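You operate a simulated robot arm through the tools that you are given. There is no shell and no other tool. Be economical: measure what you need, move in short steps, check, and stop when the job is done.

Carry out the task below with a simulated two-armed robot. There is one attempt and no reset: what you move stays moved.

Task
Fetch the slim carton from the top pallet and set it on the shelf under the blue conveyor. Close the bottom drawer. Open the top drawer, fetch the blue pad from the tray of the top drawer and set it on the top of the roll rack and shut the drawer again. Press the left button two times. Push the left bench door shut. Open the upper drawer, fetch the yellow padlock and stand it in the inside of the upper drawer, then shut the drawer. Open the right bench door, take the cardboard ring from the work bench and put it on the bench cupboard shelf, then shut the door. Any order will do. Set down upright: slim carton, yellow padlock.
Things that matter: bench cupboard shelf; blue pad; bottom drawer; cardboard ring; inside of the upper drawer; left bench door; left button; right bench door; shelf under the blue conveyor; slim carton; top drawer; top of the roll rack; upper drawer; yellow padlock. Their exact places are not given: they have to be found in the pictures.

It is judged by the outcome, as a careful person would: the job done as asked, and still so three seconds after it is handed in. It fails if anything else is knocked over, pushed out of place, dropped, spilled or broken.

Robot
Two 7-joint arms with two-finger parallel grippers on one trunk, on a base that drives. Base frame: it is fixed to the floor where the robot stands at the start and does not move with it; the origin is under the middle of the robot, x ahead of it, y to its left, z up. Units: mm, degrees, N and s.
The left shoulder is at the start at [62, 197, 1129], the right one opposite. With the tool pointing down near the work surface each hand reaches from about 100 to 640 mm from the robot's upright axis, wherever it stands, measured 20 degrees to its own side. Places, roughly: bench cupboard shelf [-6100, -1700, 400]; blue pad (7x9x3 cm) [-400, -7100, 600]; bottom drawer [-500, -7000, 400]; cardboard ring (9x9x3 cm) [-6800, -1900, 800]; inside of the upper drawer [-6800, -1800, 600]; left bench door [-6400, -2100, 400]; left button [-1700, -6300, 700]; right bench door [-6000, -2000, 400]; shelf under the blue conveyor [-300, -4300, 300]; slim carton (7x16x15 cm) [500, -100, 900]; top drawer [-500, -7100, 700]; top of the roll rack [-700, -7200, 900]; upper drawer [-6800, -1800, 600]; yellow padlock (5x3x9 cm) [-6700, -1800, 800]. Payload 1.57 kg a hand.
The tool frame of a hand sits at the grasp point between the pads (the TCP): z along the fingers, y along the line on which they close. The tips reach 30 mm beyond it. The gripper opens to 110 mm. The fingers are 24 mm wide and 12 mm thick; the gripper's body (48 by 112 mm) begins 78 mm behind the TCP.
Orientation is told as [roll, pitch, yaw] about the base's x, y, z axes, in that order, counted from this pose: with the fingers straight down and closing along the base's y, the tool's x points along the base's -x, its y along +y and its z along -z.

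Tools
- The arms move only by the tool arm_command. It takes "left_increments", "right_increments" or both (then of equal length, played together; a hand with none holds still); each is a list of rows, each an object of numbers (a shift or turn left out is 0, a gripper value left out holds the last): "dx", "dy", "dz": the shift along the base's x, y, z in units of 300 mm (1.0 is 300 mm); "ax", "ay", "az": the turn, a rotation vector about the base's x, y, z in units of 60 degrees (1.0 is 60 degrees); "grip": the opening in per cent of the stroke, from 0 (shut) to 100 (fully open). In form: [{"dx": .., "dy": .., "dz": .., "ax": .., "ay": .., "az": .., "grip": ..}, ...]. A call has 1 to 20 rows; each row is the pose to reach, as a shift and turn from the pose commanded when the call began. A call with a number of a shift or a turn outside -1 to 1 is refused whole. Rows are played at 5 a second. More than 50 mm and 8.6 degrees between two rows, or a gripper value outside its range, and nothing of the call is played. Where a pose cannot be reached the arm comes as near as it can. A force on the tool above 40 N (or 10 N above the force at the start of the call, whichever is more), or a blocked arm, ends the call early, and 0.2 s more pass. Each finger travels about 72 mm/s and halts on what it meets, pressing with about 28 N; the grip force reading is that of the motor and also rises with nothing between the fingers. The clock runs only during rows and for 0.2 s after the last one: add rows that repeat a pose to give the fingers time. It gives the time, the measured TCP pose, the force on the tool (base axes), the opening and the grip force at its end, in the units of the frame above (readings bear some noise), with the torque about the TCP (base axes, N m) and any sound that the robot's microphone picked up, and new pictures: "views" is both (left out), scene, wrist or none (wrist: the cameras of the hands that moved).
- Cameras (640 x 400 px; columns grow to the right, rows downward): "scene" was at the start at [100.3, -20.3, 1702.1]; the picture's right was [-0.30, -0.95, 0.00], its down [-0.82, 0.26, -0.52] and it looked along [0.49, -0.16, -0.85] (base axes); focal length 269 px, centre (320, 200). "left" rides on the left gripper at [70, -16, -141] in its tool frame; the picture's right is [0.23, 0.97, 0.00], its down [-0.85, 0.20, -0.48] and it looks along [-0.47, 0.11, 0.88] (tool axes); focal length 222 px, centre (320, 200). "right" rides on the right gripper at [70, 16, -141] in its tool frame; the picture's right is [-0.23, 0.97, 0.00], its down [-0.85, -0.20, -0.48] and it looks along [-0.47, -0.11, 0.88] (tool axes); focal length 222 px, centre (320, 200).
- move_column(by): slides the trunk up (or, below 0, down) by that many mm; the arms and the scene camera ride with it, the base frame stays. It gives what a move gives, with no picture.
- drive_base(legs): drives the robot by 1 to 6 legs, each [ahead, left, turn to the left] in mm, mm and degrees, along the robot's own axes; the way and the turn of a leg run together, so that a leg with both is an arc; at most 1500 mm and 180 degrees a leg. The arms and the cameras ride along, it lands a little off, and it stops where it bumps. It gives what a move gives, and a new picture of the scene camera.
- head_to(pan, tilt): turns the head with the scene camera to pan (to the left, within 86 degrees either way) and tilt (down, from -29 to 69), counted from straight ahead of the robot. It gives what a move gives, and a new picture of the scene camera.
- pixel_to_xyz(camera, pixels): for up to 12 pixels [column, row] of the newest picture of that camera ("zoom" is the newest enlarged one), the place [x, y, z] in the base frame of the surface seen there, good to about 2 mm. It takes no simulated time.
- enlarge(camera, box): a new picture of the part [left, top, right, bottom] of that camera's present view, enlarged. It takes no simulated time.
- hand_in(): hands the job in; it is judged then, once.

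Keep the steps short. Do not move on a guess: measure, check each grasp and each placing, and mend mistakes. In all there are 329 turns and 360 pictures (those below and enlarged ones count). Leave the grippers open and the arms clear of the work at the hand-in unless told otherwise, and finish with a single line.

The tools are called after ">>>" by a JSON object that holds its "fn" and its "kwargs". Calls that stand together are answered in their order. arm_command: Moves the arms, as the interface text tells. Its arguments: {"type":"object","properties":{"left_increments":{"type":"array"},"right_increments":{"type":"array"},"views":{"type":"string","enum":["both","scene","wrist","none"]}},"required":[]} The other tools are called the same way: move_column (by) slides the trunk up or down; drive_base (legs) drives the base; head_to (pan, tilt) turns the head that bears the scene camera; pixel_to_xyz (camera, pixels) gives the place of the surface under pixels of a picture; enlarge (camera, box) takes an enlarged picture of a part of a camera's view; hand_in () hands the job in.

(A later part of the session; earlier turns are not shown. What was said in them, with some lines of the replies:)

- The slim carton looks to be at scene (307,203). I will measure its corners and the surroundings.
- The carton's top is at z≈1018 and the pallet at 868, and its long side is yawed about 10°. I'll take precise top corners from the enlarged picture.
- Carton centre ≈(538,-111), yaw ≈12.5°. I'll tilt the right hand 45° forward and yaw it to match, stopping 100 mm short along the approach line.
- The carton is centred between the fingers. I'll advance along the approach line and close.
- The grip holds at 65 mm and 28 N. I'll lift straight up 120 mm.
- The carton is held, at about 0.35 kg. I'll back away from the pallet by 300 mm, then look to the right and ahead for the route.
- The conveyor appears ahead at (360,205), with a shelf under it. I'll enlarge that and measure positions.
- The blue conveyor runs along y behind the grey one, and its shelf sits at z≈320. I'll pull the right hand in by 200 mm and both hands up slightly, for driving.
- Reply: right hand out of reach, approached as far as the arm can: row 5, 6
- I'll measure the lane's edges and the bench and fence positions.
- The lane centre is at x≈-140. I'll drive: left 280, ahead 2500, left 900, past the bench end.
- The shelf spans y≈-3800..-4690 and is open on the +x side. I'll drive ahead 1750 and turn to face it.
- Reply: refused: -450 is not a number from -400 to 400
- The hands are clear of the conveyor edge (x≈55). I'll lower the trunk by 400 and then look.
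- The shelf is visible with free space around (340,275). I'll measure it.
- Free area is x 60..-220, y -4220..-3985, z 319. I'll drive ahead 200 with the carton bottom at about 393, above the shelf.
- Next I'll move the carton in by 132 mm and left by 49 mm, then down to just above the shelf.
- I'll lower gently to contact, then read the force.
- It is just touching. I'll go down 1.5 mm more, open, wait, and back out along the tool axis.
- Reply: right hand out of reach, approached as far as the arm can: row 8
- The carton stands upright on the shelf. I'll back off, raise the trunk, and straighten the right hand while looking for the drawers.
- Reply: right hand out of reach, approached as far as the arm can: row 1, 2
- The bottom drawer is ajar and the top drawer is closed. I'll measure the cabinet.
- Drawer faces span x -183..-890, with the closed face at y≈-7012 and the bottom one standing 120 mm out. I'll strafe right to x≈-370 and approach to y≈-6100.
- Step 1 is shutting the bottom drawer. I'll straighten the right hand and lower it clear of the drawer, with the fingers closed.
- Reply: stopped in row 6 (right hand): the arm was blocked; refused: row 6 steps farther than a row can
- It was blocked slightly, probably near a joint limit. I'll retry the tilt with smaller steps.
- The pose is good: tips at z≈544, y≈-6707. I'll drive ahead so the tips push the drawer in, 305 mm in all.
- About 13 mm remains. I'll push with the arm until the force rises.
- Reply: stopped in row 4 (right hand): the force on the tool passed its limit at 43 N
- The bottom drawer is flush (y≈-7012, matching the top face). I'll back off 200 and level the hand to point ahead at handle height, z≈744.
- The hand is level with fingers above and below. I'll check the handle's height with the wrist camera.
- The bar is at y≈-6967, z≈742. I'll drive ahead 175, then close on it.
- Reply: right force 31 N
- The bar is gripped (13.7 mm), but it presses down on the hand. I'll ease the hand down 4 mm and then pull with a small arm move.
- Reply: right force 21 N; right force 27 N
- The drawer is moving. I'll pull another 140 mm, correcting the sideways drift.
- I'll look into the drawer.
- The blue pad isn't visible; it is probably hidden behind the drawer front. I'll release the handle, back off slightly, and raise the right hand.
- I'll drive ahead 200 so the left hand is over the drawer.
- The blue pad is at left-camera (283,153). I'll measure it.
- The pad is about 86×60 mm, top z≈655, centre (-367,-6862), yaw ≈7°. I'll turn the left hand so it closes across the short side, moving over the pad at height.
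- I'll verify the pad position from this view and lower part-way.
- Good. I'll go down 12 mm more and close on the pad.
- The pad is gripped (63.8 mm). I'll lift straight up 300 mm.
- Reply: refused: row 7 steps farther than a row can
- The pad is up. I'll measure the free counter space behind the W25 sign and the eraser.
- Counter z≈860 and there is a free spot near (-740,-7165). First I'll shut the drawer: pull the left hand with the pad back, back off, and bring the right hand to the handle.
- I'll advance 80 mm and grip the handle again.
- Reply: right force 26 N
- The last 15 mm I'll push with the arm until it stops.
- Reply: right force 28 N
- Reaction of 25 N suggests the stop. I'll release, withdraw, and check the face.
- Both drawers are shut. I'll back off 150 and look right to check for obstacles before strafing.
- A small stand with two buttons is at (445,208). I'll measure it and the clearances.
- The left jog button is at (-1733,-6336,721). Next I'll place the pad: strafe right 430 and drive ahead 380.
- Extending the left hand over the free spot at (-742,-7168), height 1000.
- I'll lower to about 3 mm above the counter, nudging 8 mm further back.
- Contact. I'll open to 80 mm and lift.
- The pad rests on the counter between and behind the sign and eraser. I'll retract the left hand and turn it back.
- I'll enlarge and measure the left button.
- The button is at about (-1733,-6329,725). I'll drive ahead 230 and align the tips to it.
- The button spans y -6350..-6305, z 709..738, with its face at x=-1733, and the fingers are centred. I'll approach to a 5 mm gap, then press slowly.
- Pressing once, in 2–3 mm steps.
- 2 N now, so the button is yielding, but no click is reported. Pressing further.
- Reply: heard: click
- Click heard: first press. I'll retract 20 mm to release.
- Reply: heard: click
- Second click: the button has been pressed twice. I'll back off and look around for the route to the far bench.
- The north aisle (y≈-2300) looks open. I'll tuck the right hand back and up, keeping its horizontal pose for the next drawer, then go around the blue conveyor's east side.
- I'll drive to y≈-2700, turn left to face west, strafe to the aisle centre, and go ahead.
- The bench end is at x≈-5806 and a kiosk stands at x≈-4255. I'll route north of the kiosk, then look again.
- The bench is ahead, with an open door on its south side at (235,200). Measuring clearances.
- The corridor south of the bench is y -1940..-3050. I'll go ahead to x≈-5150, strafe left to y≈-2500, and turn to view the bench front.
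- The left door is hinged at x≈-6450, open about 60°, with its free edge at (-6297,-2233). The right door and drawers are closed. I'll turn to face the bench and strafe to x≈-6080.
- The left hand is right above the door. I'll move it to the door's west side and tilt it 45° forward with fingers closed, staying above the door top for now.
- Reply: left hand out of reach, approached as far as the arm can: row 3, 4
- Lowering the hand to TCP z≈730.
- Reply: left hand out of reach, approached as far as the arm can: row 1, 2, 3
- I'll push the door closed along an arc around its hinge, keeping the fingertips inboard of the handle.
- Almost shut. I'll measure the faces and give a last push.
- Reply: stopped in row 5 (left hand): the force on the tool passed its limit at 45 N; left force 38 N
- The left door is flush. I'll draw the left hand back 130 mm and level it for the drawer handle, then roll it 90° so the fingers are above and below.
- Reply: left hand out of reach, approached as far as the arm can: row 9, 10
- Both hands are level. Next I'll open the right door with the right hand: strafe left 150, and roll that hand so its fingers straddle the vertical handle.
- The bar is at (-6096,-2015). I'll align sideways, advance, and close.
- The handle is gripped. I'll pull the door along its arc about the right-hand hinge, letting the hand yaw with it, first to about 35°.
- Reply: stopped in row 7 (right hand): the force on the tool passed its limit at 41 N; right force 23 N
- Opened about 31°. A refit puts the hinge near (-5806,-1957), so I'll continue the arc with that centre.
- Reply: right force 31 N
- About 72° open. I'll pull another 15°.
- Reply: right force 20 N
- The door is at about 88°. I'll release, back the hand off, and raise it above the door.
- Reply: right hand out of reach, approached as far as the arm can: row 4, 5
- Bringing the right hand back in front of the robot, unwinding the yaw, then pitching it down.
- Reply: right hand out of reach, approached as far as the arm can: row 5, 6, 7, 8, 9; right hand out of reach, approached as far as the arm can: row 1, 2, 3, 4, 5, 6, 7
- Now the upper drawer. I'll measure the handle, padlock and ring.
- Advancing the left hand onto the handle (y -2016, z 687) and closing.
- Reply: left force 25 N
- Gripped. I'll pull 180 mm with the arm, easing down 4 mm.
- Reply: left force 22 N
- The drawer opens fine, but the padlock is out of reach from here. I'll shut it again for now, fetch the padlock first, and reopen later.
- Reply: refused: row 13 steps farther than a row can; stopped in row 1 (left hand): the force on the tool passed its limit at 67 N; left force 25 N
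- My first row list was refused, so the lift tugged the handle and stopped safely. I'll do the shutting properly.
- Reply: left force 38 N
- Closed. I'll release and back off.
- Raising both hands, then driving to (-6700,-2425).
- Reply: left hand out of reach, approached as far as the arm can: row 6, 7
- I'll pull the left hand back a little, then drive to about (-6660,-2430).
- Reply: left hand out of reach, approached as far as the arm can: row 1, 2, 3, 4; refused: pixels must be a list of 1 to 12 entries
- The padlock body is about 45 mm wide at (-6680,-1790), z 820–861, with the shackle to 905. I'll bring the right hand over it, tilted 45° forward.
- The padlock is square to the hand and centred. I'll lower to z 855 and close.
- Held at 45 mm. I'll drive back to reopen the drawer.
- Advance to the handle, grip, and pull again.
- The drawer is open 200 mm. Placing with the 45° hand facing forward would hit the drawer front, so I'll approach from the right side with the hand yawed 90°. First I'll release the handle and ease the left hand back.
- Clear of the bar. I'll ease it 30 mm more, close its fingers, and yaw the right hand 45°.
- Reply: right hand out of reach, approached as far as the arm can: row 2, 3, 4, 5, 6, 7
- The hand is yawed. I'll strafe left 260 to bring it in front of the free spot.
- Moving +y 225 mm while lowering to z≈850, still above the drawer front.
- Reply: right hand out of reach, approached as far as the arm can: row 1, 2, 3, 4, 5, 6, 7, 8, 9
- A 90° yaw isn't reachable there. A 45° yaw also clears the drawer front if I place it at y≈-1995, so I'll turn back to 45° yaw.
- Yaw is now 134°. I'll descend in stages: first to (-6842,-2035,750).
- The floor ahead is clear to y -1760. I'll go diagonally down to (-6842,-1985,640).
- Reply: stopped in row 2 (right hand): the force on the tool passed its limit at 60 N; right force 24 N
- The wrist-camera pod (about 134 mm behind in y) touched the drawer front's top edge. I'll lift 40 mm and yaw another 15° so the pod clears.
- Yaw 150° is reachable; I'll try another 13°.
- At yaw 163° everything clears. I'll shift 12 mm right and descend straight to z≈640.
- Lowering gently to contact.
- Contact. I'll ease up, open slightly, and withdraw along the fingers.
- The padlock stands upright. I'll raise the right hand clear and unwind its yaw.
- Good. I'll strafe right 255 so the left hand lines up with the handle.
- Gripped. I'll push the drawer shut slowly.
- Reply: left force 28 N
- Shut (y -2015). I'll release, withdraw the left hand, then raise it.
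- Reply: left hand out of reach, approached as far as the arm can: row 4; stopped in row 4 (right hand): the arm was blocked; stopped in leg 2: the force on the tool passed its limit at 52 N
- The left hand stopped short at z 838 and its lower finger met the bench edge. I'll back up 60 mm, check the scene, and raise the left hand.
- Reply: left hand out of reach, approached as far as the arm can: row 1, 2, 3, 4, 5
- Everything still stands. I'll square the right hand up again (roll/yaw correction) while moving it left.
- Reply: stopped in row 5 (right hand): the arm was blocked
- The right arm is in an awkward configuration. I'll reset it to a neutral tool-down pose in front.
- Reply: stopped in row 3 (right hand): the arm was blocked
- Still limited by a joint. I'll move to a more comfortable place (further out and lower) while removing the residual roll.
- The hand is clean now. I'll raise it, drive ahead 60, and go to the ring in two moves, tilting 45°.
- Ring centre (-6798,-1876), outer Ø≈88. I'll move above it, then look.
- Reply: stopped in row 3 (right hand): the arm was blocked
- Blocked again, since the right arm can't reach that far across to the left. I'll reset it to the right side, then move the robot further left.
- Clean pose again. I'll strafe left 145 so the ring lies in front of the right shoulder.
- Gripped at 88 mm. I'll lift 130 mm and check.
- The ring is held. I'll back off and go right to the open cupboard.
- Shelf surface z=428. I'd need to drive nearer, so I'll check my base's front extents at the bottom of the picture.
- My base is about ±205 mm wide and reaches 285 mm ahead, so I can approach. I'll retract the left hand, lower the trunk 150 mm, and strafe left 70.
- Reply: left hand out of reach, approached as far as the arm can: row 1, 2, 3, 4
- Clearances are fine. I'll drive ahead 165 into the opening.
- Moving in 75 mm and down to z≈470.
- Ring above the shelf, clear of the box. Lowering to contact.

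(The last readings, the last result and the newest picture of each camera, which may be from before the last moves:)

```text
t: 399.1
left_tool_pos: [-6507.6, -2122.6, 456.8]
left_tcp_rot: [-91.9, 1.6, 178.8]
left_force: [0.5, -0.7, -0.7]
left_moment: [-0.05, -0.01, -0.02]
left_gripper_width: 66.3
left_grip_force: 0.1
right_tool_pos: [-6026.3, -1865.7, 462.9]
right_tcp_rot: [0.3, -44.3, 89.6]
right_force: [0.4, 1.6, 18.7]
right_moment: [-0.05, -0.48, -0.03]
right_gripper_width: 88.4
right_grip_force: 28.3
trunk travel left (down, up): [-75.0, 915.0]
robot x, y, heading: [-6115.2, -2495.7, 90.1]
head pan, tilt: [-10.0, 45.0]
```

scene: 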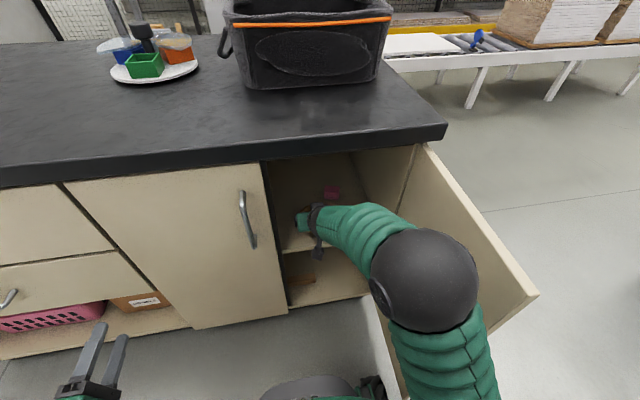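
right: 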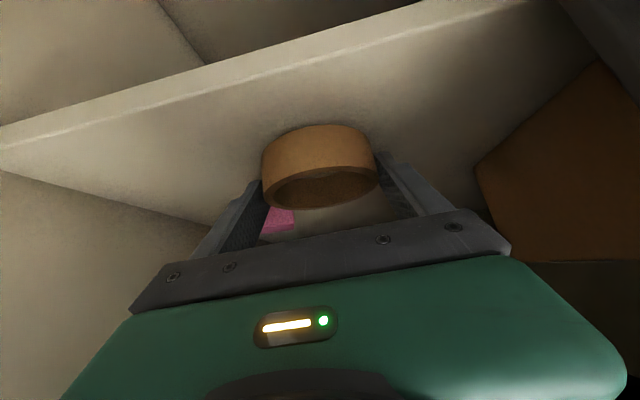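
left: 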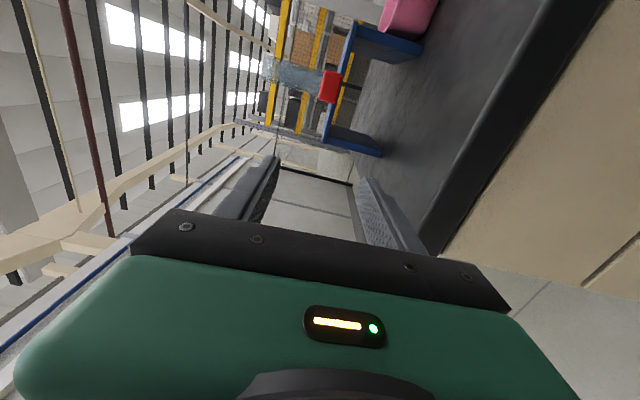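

Contact. I'll ease up, open to about 100 mm, and withdraw along the fingers.

>>> {"fn": "arm_command", "kwargs": {"right_increments": [{"dz": 0.006}, {"dz": 0.006, "grip": 92}, {"dz": 0.006, "grip": 92}, {"dz": 0.006, "grip": 92}, {"dy": -0.06, "dz": 0.07}, {"dy": -0.14, "dz": 0.15}, {"dy": -0.24, "dz": 0.22}, {"dy": -0.36, "dz": 0.24}, {"dy": -0.48, "dz": 0.24}, {"dy": -0.6, "dz": 0.24}, {"dy": -0.6, "dz": 0.24}]}}

```text
t: 400.8
left_tool_pos: [-6507.3, -2121.5, 458.2]
left_tcp_rot: [-91.7, 1.4, 178.7]
left_force: [-0.4, 0.2, 0.0]
left_moment: [-0.02, -0.02, 0.01]
left_gripper_width: 66.0
left_grip_force: 0.0
right_tool_pos: [-5899.4, -1942.5, 466.0]
right_tcp_rot: [-9.5, -38.1, 82.5]
right_force: [-0.1, 0.1, 0.5]
right_moment: [0.01, 0.01, 0.01]
right_gripper_width: 101.1
right_grip_force: 0.1
trunk travel left (down, up): [-75.0, 915.0]
robot x, y, heading: [-6122.4, -2491.5, 89.7]
head pan, tilt: [-10.0, 45.0]
stopped in row 8 (right hand): the arm was blocked; the commanded pose is now the measured one
```

scene: 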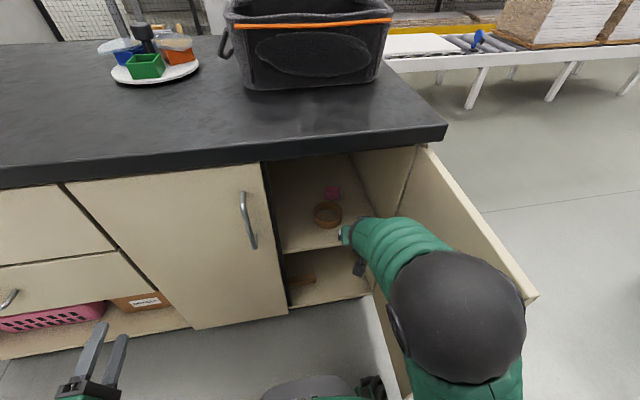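
right: 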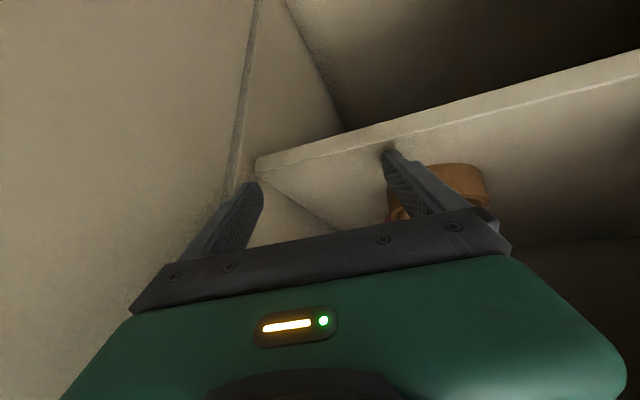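

The ring sits flat on the shelf, but the arm swung right when blocked. I'll back the base straight out 170 mm.

>>> {"fn": "drive_base", "kwargs": {"legs": [[-170, 0, 0]]}}

>>> {"fn": "pixel_to_xyz", "kwargs": {"camera": "scene", "pixels": [[327, 213], [315, 212], [340, 212]]}}

>>> {"fn": "enlarge", "kwargs": {"camera": "scene", "box": [230, 120, 560, 330]}}

```text
t: 402.3
left_tool_pos: [-6508.3, -2289.9, 455.6]
left_tcp_rot: [-91.8, 1.5, 178.8]
left_force: [0.3, 0.2, 1.7]
left_moment: [-0.04, 0.03, -0.01]
left_gripper_width: 65.9
left_grip_force: 0.1
right_tool_pos: [-5901.0, -2111.7, 464.2]
right_tcp_rot: [-9.5, -38.2, 82.6]
right_force: [0.8, -0.1, 0.4]
right_moment: [-0.01, 0.0, -0.01]
right_gripper_width: 101.4
right_grip_force: 0.0
trunk travel left (down, up): [-75.0, 915.0]
robot x, y, heading: [-6120.4, -2661.8, 89.6]
head pan, tilt: [-10.0, 45.0]
```

scene: 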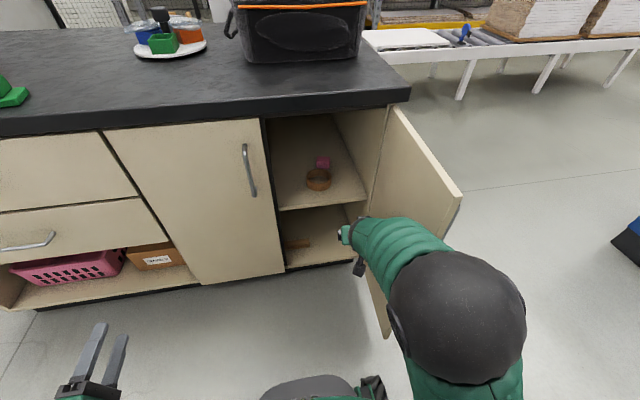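

```text
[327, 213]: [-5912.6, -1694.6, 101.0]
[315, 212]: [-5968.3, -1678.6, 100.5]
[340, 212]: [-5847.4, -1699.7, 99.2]
```

```text
1.90 times, centred on (395, 225) of scene
```

zoom: 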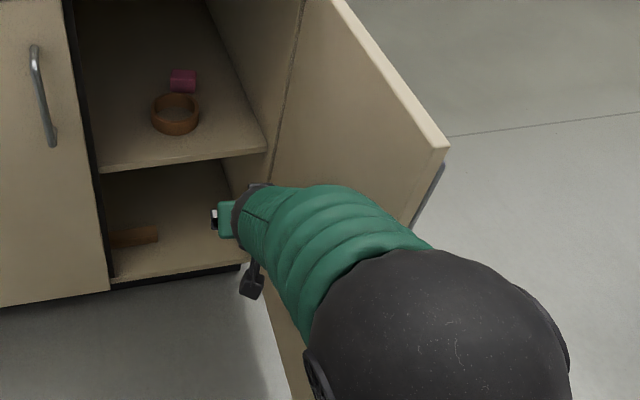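

>>> {"fn": "pixel_to_xyz", "kwargs": {"camera": "scene", "pixels": [[306, 178], [331, 178], [318, 188], [318, 170], [323, 163], [455, 205], [395, 325], [400, 250], [320, 195]]}}

```text
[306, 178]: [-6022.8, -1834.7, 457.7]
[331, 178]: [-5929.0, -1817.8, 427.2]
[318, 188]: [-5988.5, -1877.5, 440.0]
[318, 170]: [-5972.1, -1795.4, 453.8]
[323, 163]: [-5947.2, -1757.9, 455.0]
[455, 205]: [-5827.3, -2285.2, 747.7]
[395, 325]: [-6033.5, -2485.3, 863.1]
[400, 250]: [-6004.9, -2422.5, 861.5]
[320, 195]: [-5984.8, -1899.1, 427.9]
```

The ring is flat on the shelf at about (-5980,-1838) and the cube is undisturbed. Next I'll shut the right door: raise the trunk so the hand clears it, then reset the right arm.

>>> {"fn": "move_column", "kwargs": {"by": 400}}

>>> {"fn": "arm_command", "kwargs": {"right_increments": [{"ax": -0.126, "ay": 0.016, "dx": 0.03, "dy": -0.03}, {"ax": -0.253, "ay": 0.033, "dx": 0.06, "dy": -0.06}, {"ax": -0.38, "ay": 0.05, "dx": 0.09, "dy": -0.1}, {"ax": -0.506, "ay": 0.066, "dx": 0.11, "dy": -0.15}, {"ax": -0.632, "ay": 0.082, "dx": 0.11, "dy": -0.2}, {"ax": -0.632, "ay": 0.082, "dx": 0.11, "dy": -0.2}], "views": "scene"}}

```text
t: 406.1
left_tool_pos: [-6509.7, -2290.2, 857.8]
left_tcp_rot: [-91.7, 1.4, 178.8]
left_force: [-0.1, 0.2, -0.4]
left_moment: [0.0, 0.04, -0.04]
left_gripper_width: 65.8
left_grip_force: 0.1
right_tool_pos: [-5902.7, -2112.2, 864.8]
right_tcp_rot: [-9.6, -38.0, 82.7]
right_force: [0.3, -0.2, -0.2]
right_moment: [-0.03, 0.0, 0.02]
right_gripper_width: 101.1
right_grip_force: 0.1
trunk travel left (down, up): [-475.0, 515.0]
robot x, y, heading: [-6112.7, -2660.5, 89.7]
head pan, tilt: [-10.0, 45.0]
```

```text
t: 407.5
left_tool_pos: [-6508.2, -2290.1, 856.2]
left_tcp_rot: [-91.8, 1.6, 178.9]
left_force: [0.4, -0.2, -0.5]
left_moment: [0.03, -0.03, 0.0]
left_gripper_width: 65.9
left_grip_force: 0.1
right_tool_pos: [-5867.6, -2172.5, 865.7]
right_tcp_rot: [-9.5, 0.1, 82.6]
right_force: [-0.7, 0.2, -0.2]
right_moment: [-0.02, -0.03, 0.01]
right_gripper_width: 101.2
right_grip_force: 0.1
trunk travel left (down, up): [-475.0, 515.0]
robot x, y, heading: [-6121.3, -2659.1, 89.5]
head pan, tilt: [-10.0, 45.0]
```

scene: 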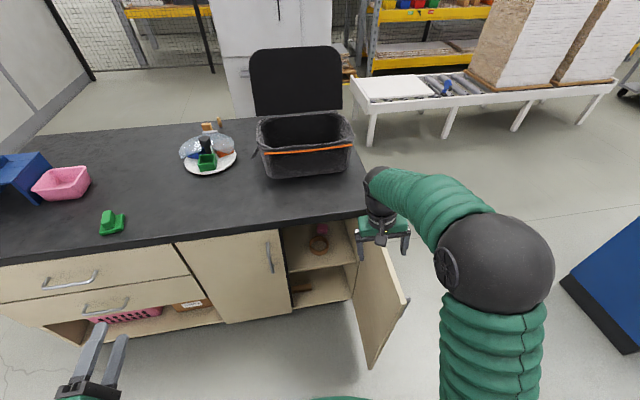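

Fixing roll and yaw, closing the fingers, and moving out to the right side of the door (still above it).

>>> {"fn": "arm_command", "kwargs": {"right_increments": [{"ax": 0.007, "ay": 0.052, "az": 0.041, "grip": 0, "dy": -0.05, "dx": 0.05}, {"ax": 0.013, "ay": 0.105, "az": 0.082, "dy": -0.15, "dx": 0.12}, {"ax": 0.02, "ay": 0.157, "az": 0.123, "dy": -0.25, "dx": 0.2}, {"ax": 0.02, "ay": 0.157, "az": 0.123, "dy": -0.38, "dx": 0.28}, {"ax": 0.02, "ay": 0.157, "az": 0.123, "dy": -0.45, "dx": 0.35}, {"ax": 0.02, "ay": 0.157, "az": 0.123, "dy": -0.45, "dx": 0.35}]}}

```text
t: 408.9
left_tool_pos: [-6508.7, -2289.6, 856.4]
left_tcp_rot: [-91.7, 1.5, 178.8]
left_force: [0.2, -0.5, 0.0]
left_moment: [0.03, -0.01, -0.01]
left_gripper_width: 66.0
left_grip_force: 0.0
right_tool_pos: [-5763.4, -2307.8, 867.1]
right_tcp_rot: [-0.1, -0.5, 89.9]
right_force: [-0.1, -0.8, 1.7]
right_moment: [0.0, 0.01, -0.01]
right_gripper_width: 0.0
right_grip_force: 20.9
trunk travel left (down, up): [-475.0, 515.0]
robot x, y, heading: [-6116.2, -2662.5, 90.2]
head pan, tilt: [-10.0, 45.0]
```

scene: 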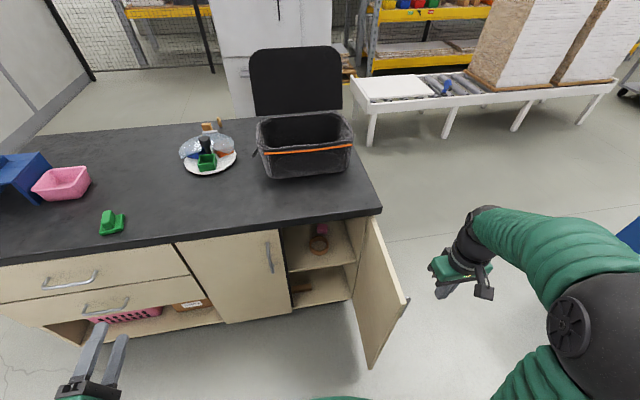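
right: 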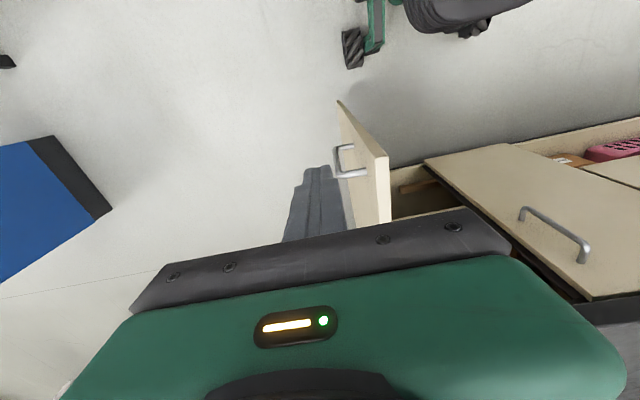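

The hand is east of the door. I'll tilt 45° and lower to tip height ~709 (just above the handle), staying clear of the door.

>>> {"fn": "arm_command", "kwargs": {"right_increments": [{"ax": 0.11, "dx": 0.03, "dz": -0.05}, {"ax": 0.22, "dx": 0.06, "dz": -0.1}, {"ax": 0.33, "dx": 0.08, "dz": -0.17}, {"ax": 0.44, "dx": 0.08, "dz": -0.24}, {"ax": 0.55, "dx": 0.08, "dz": -0.32}, {"ax": 0.66, "dx": 0.08, "dz": -0.4}, {"ax": 0.76, "dx": 0.08, "dz": -0.457}, {"ax": 0.76, "dx": 0.08, "dz": -0.457}]}}

```text
t: 410.7
left_tool_pos: [-6508.5, -2291.7, 856.5]
left_tcp_rot: [-91.9, 1.5, 178.8]
left_force: [-0.7, -0.6, -0.3]
left_moment: [0.01, -0.03, -0.02]
left_gripper_width: 65.9
left_grip_force: 0.0
right_tool_pos: [-5728.6, -2302.2, 725.4]
right_tcp_rot: [0.0, -46.1, 90.0]
right_force: [-0.1, 0.1, -0.1]
right_moment: [0.02, -0.02, 0.01]
right_gripper_width: 0.0
right_grip_force: 21.8
right hand out of reach, approached as far as the arm can: row 6, 7, 8
trunk travel left (down, up): [-475.0, 515.0]
robot x, y, heading: [-6118.4, -2660.9, 89.8]
head pan, tilt: [-10.0, 45.0]
```

scene: 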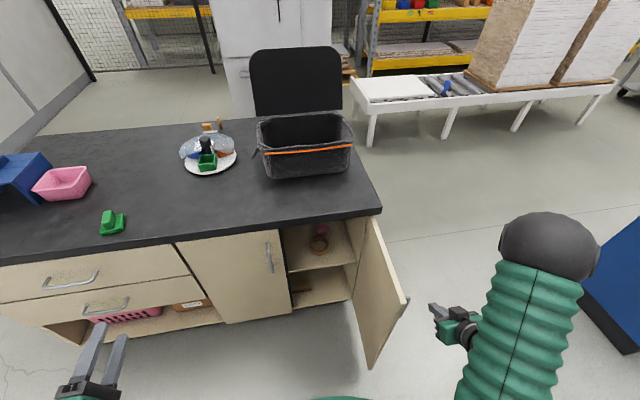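
right: 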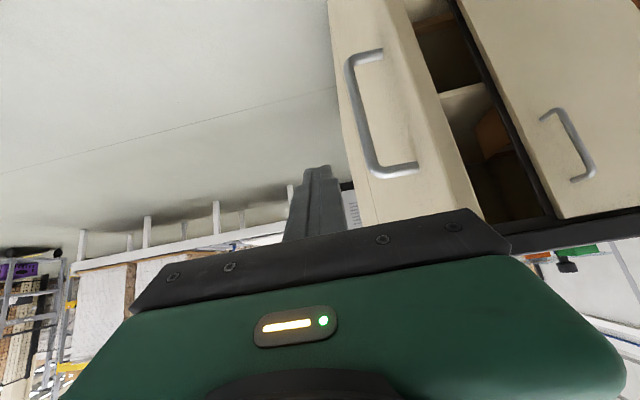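

I'll raise a bit to clear the handle top, then sweep the door shut along the hinge arc.

>>> {"fn": "arm_command", "kwargs": {"right_increments": [{"dx": 0.0, "dy": 0.0, "dz": 0.065}, {"dx": -0.038, "dy": 0.14, "dz": 0.065}, {"dx": -0.071, "dy": 0.274, "dz": 0.065}, {"dx": -0.168, "dy": 0.314, "dz": 0.065}, {"dx": -0.271, "dy": 0.314, "dz": 0.065}, {"dx": -0.371, "dy": 0.317, "dz": 0.065}, {"dx": -0.468, "dy": 0.341, "dz": 0.065}, {"dx": -0.565, "dy": 0.374, "dz": 0.065}, {"dx": -0.655, "dy": 0.417, "dz": 0.065}, {"dx": -0.738, "dy": 0.474, "dz": 0.065}, {"dx": -0.811, "dy": 0.541, "dz": 0.065}, {"dx": -0.878, "dy": 0.621, "dz": 0.065}]}}

```text
t: 412.9
left_tool_pos: [-6505.8, -2289.8, 857.9]
left_tcp_rot: [-91.7, 1.4, 178.9]
left_force: [0.0, 0.3, 0.0]
left_moment: [0.0, 0.03, -0.01]
left_gripper_width: 66.0
left_grip_force: 0.0
right_tool_pos: [-5845.2, -2160.8, 751.4]
right_tcp_rot: [3.0, -47.3, 73.7]
right_force: [0.2, 0.0, -0.7]
right_moment: [0.03, 0.03, 0.03]
right_gripper_width: 0.0
right_grip_force: 21.3
right hand out of reach, approached as far as the arm can: row 1, 7
trunk travel left (down, up): [-475.0, 515.0]
robot x, y, heading: [-6120.2, -2665.9, 90.0]
head pan, tilt: [-10.0, 45.0]
stopped in row 11 (right hand): the arm was blocked; the commanded pose is now the measured one
```

scene: 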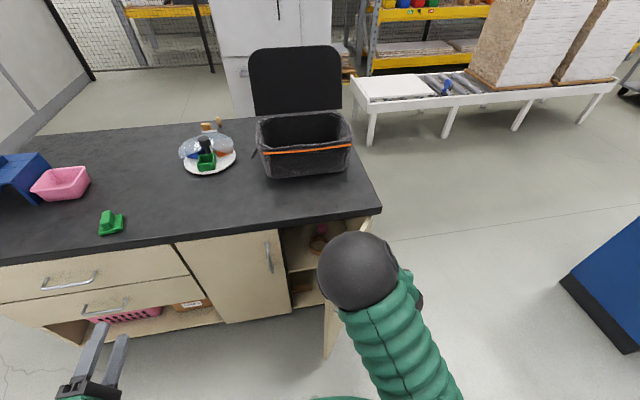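
right: 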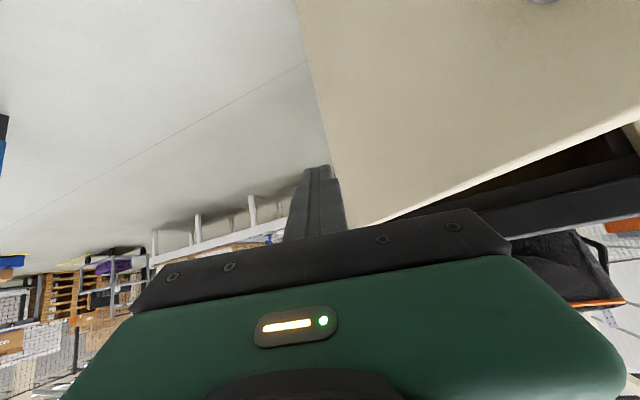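

The arm hit a joint limit, but the door is part-way. I'll use the base instead: strafe and advance along the arc with the hand fixed.

>>> {"fn": "drive_base", "kwargs": {"legs": [[6, 39, 0], [25, 43, 0], [35, 36, 0]]}}

```text
t: 414.9
left_tool_pos: [-6619.1, -2223.1, 859.9]
left_tcp_rot: [-91.7, 1.0, 178.7]
left_force: [0.1, 0.2, -0.2]
left_moment: [-0.05, -0.02, 0.06]
left_gripper_width: 65.9
left_grip_force: 0.0
right_tool_pos: [-5962.3, -2094.0, 751.5]
right_tcp_rot: [3.4, -47.0, 74.0]
right_force: [1.3, 1.6, -0.3]
right_moment: [0.04, 0.07, 0.0]
right_gripper_width: 0.0
right_grip_force: 21.2
trunk travel left (down, up): [-475.0, 515.0]
robot x, y, heading: [-6233.7, -2596.9, 89.8]
head pan, tilt: [-10.0, 45.0]
```

scene: 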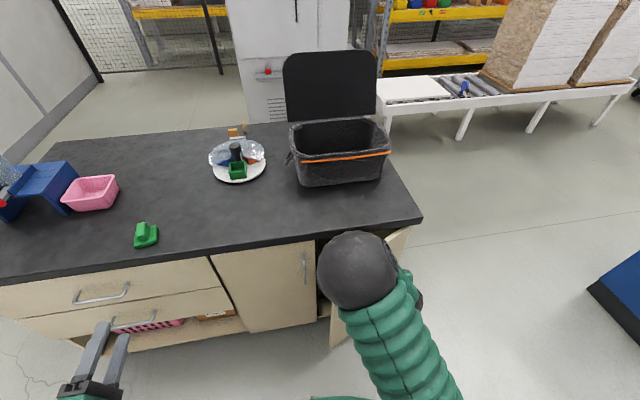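

Working; continuing the arc.

>>> {"fn": "drive_base", "kwargs": {"legs": [[43, 25, 0], [22, 8, 0]]}}

>>> {"fn": "arm_command", "kwargs": {"right_increments": [{"dy": 0.01}, {"dy": 0.01}], "views": "wrist"}}

```text
t: 416.2
left_tool_pos: [-6656.4, -2157.9, 858.9]
left_tcp_rot: [-91.8, 1.3, 178.8]
left_force: [-0.9, -0.4, 0.8]
left_moment: [-0.01, -0.04, -0.01]
left_gripper_width: 66.0
left_grip_force: 0.1
right_tool_pos: [-6002.3, -2030.0, 753.9]
right_tcp_rot: [3.0, -47.2, 74.5]
right_force: [0.6, 0.7, 0.9]
right_moment: [-0.01, 0.04, 0.02]
right_gripper_width: 0.0
right_grip_force: 21.5
trunk travel left (down, up): [-475.0, 515.0]
robot x, y, heading: [-6267.0, -2530.3, 89.7]
head pan, tilt: [-10.0, 45.0]
```

scene: 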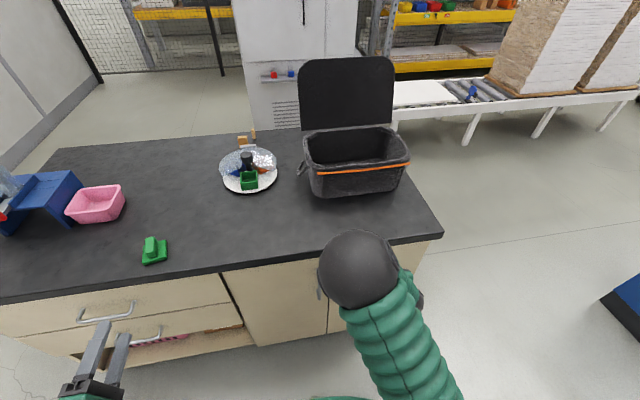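

```text
t: 416.8
left_tool_pos: [-6656.6, -2158.6, 859.0]
left_tcp_rot: [-91.7, 1.2, 178.7]
left_force: [-1.1, -0.3, -0.6]
left_moment: [0.01, 0.0, 0.01]
left_gripper_width: 66.1
left_grip_force: 0.0
right_tool_pos: [-6000.1, -2026.5, 754.5]
right_tcp_rot: [3.4, -47.2, 73.9]
right_force: [0.6, 0.1, 0.6]
right_moment: [-0.01, -0.09, -0.06]
right_gripper_width: 0.0
right_grip_force: 21.8
trunk travel left (down, up): [-475.0, 515.0]
robot x, y, heading: [-6273.8, -2530.4, 89.9]
head pan, tilt: [-10.0, 45.0]
```

right: 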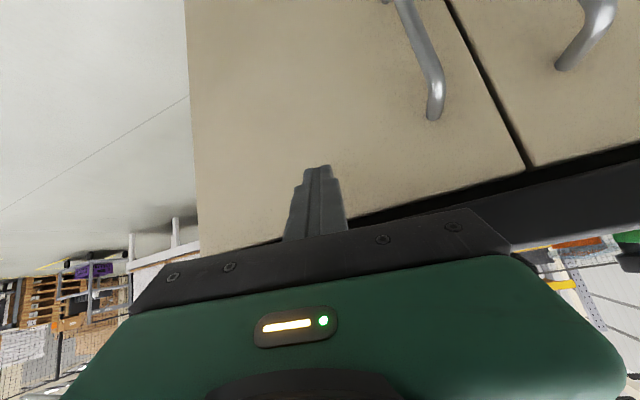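

Nearly shut. I'll measure the faces, then give the final push.

>>> {"fn": "pixel_to_xyz", "kwargs": {"camera": "right", "pixels": [[500, 150], [545, 140], [250, 100], [400, 150]]}}

>>> {"fn": "arm_command", "kwargs": {"right_increments": [{"dy": 0.03}, {"dy": 0.05}, {"dy": 0.065}, {"dy": 0.08}, {"dy": 0.09}], "views": "wrist"}}

```text
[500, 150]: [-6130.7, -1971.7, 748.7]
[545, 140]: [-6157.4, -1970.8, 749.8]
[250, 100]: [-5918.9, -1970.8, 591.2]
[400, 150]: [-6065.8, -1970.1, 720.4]
```

```text
t: 418.2
left_tool_pos: [-6653.3, -2159.0, 858.9]
left_tcp_rot: [-91.8, 1.0, 178.7]
left_force: [0.0, 0.1, -0.4]
left_moment: [-0.01, 0.03, -0.01]
left_gripper_width: 66.2
left_grip_force: 0.1
right_tool_pos: [-5960.0, -2004.6, 758.0]
right_tcp_rot: [6.0, -47.9, 66.9]
right_force: [0.5, 0.0, -0.1]
right_moment: [-0.01, -0.02, 0.0]
right_gripper_width: 0.0
right_grip_force: 21.2
trunk travel left (down, up): [-475.0, 515.0]
robot x, y, heading: [-6273.9, -2528.7, 89.8]
head pan, tilt: [-10.0, 45.0]
stopped in row 5 (right hand): the arm was blocked; the commanded pose is now the measured one
```

right: 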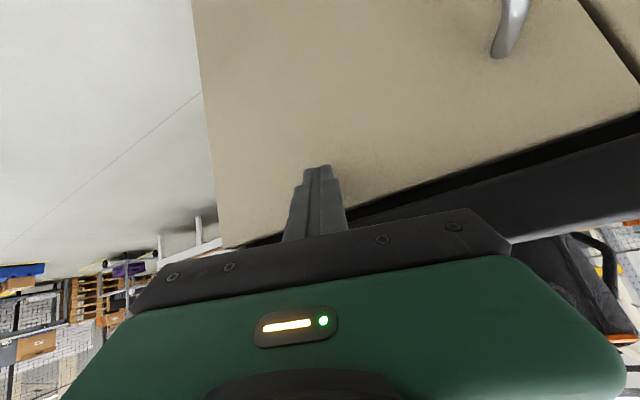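

The right door is flush with the left (y ≈ -1971). I'll back off, open the grippers, and check the whole bench.

>>> {"fn": "drive_base", "kwargs": {"legs": [[-120, 0, 0]]}}

>>> {"fn": "arm_command", "kwargs": {"right_increments": [{"grip": 90}, {"grip": 90}, {"grip": 90}], "left_increments": [{"grip": 90}, {"grip": 90}, {"grip": 90}], "views": "none"}}

>>> {"fn": "head_to", "kwargs": {"pan": 10, "tilt": 42}}

```text
t: 419.4
left_tool_pos: [-6653.8, -2276.9, 860.3]
left_tcp_rot: [-91.8, 1.1, 178.8]
left_force: [0.3, -0.3, 1.1]
left_moment: [0.02, -0.01, 0.0]
left_gripper_width: 66.0
left_grip_force: 0.0
right_tool_pos: [-5956.3, -2124.0, 756.9]
right_tcp_rot: [5.2, -47.7, 67.3]
right_force: [0.0, -0.9, 0.3]
right_moment: [0.05, 0.0, 0.05]
right_gripper_width: 0.0
right_grip_force: 21.5
trunk travel left (down, up): [-475.0, 515.0]
robot x, y, heading: [-6270.6, -2648.7, 90.0]
head pan, tilt: [-10.0, 45.0]
```

scene: 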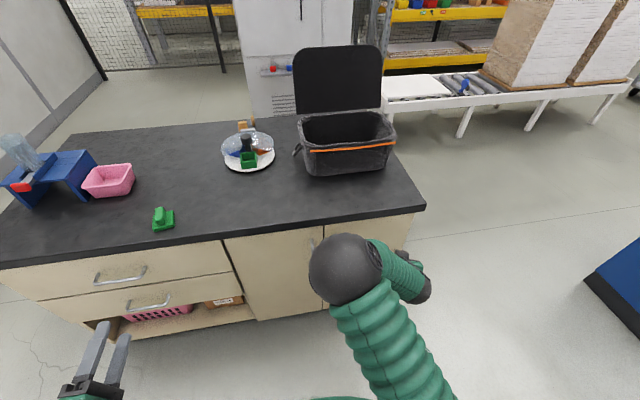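

```text
t: 420.2
left_tool_pos: [-6652.6, -2278.1, 860.6]
left_tcp_rot: [-91.8, 0.9, 178.8]
left_force: [0.3, 0.2, -0.8]
left_moment: [0.0, 0.01, -0.01]
left_gripper_width: 99.1
left_grip_force: 0.0
right_tool_pos: [-5953.7, -2124.9, 757.3]
right_tcp_rot: [5.1, -47.8, 67.1]
right_force: [0.6, -0.4, 0.4]
right_moment: [-0.03, 0.01, 0.02]
right_gripper_width: 99.1
right_grip_force: 0.1
trunk travel left (down, up): [-475.0, 515.0]
robot x, y, heading: [-6271.7, -2649.4, 89.8]
head pan, tilt: [-10.0, 45.0]
```

```text
t: 421.1
left_tool_pos: [-6651.9, -2279.0, 860.6]
left_tcp_rot: [-91.8, 0.9, 178.8]
left_force: [-0.2, 0.4, -0.2]
left_moment: [0.02, 0.03, -0.02]
left_gripper_width: 99.0
left_grip_force: 0.0
right_tool_pos: [-5953.3, -2126.5, 758.1]
right_tcp_rot: [5.1, -47.7, 67.1]
right_force: [-0.3, -0.2, -0.2]
right_moment: [0.0, 0.02, -0.01]
right_gripper_width: 99.2
right_grip_force: 0.1
trunk travel left (down, up): [-475.0, 515.0]
robot x, y, heading: [-6270.1, -2647.8, 89.8]
head pan, tilt: [10.0, 42.0]
```

scene: 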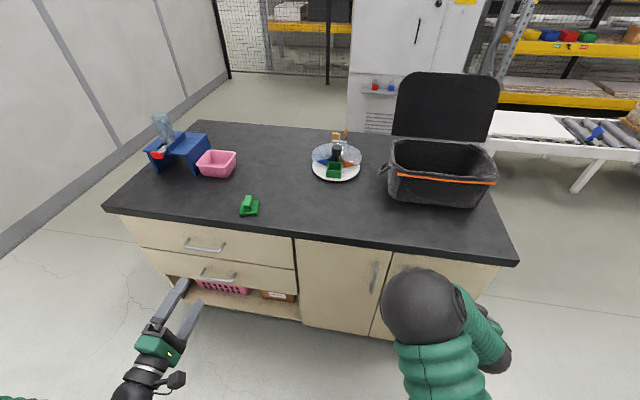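

>>> {"fn": "pixel_to_xyz", "kwargs": {"camera": "scene", "pixels": [[150, 232], [280, 260], [160, 258], [285, 285], [310, 260], [360, 290], [395, 262], [480, 275], [385, 300]]}}

```text
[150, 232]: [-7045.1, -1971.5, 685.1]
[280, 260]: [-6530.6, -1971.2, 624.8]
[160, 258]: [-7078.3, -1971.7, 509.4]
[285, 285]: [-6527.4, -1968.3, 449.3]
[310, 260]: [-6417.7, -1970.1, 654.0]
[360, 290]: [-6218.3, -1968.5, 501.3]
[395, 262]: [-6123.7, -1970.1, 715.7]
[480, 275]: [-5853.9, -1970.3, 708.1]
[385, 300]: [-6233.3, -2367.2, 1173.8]
```

All drawer and door faces are flush at y≈-1970. The items are placed, the grippers are open and the arms are clear, so I'm handing in.

>>> {"fn": "hand_in", "kwargs": {}}

```text
The job is handed in.
```

I did every task on the list and handed the job in; the one thing I couldn't check afterwards is whether the yellow padlock still stands, as I last saw it upright before slowly shutting the upper drawer.
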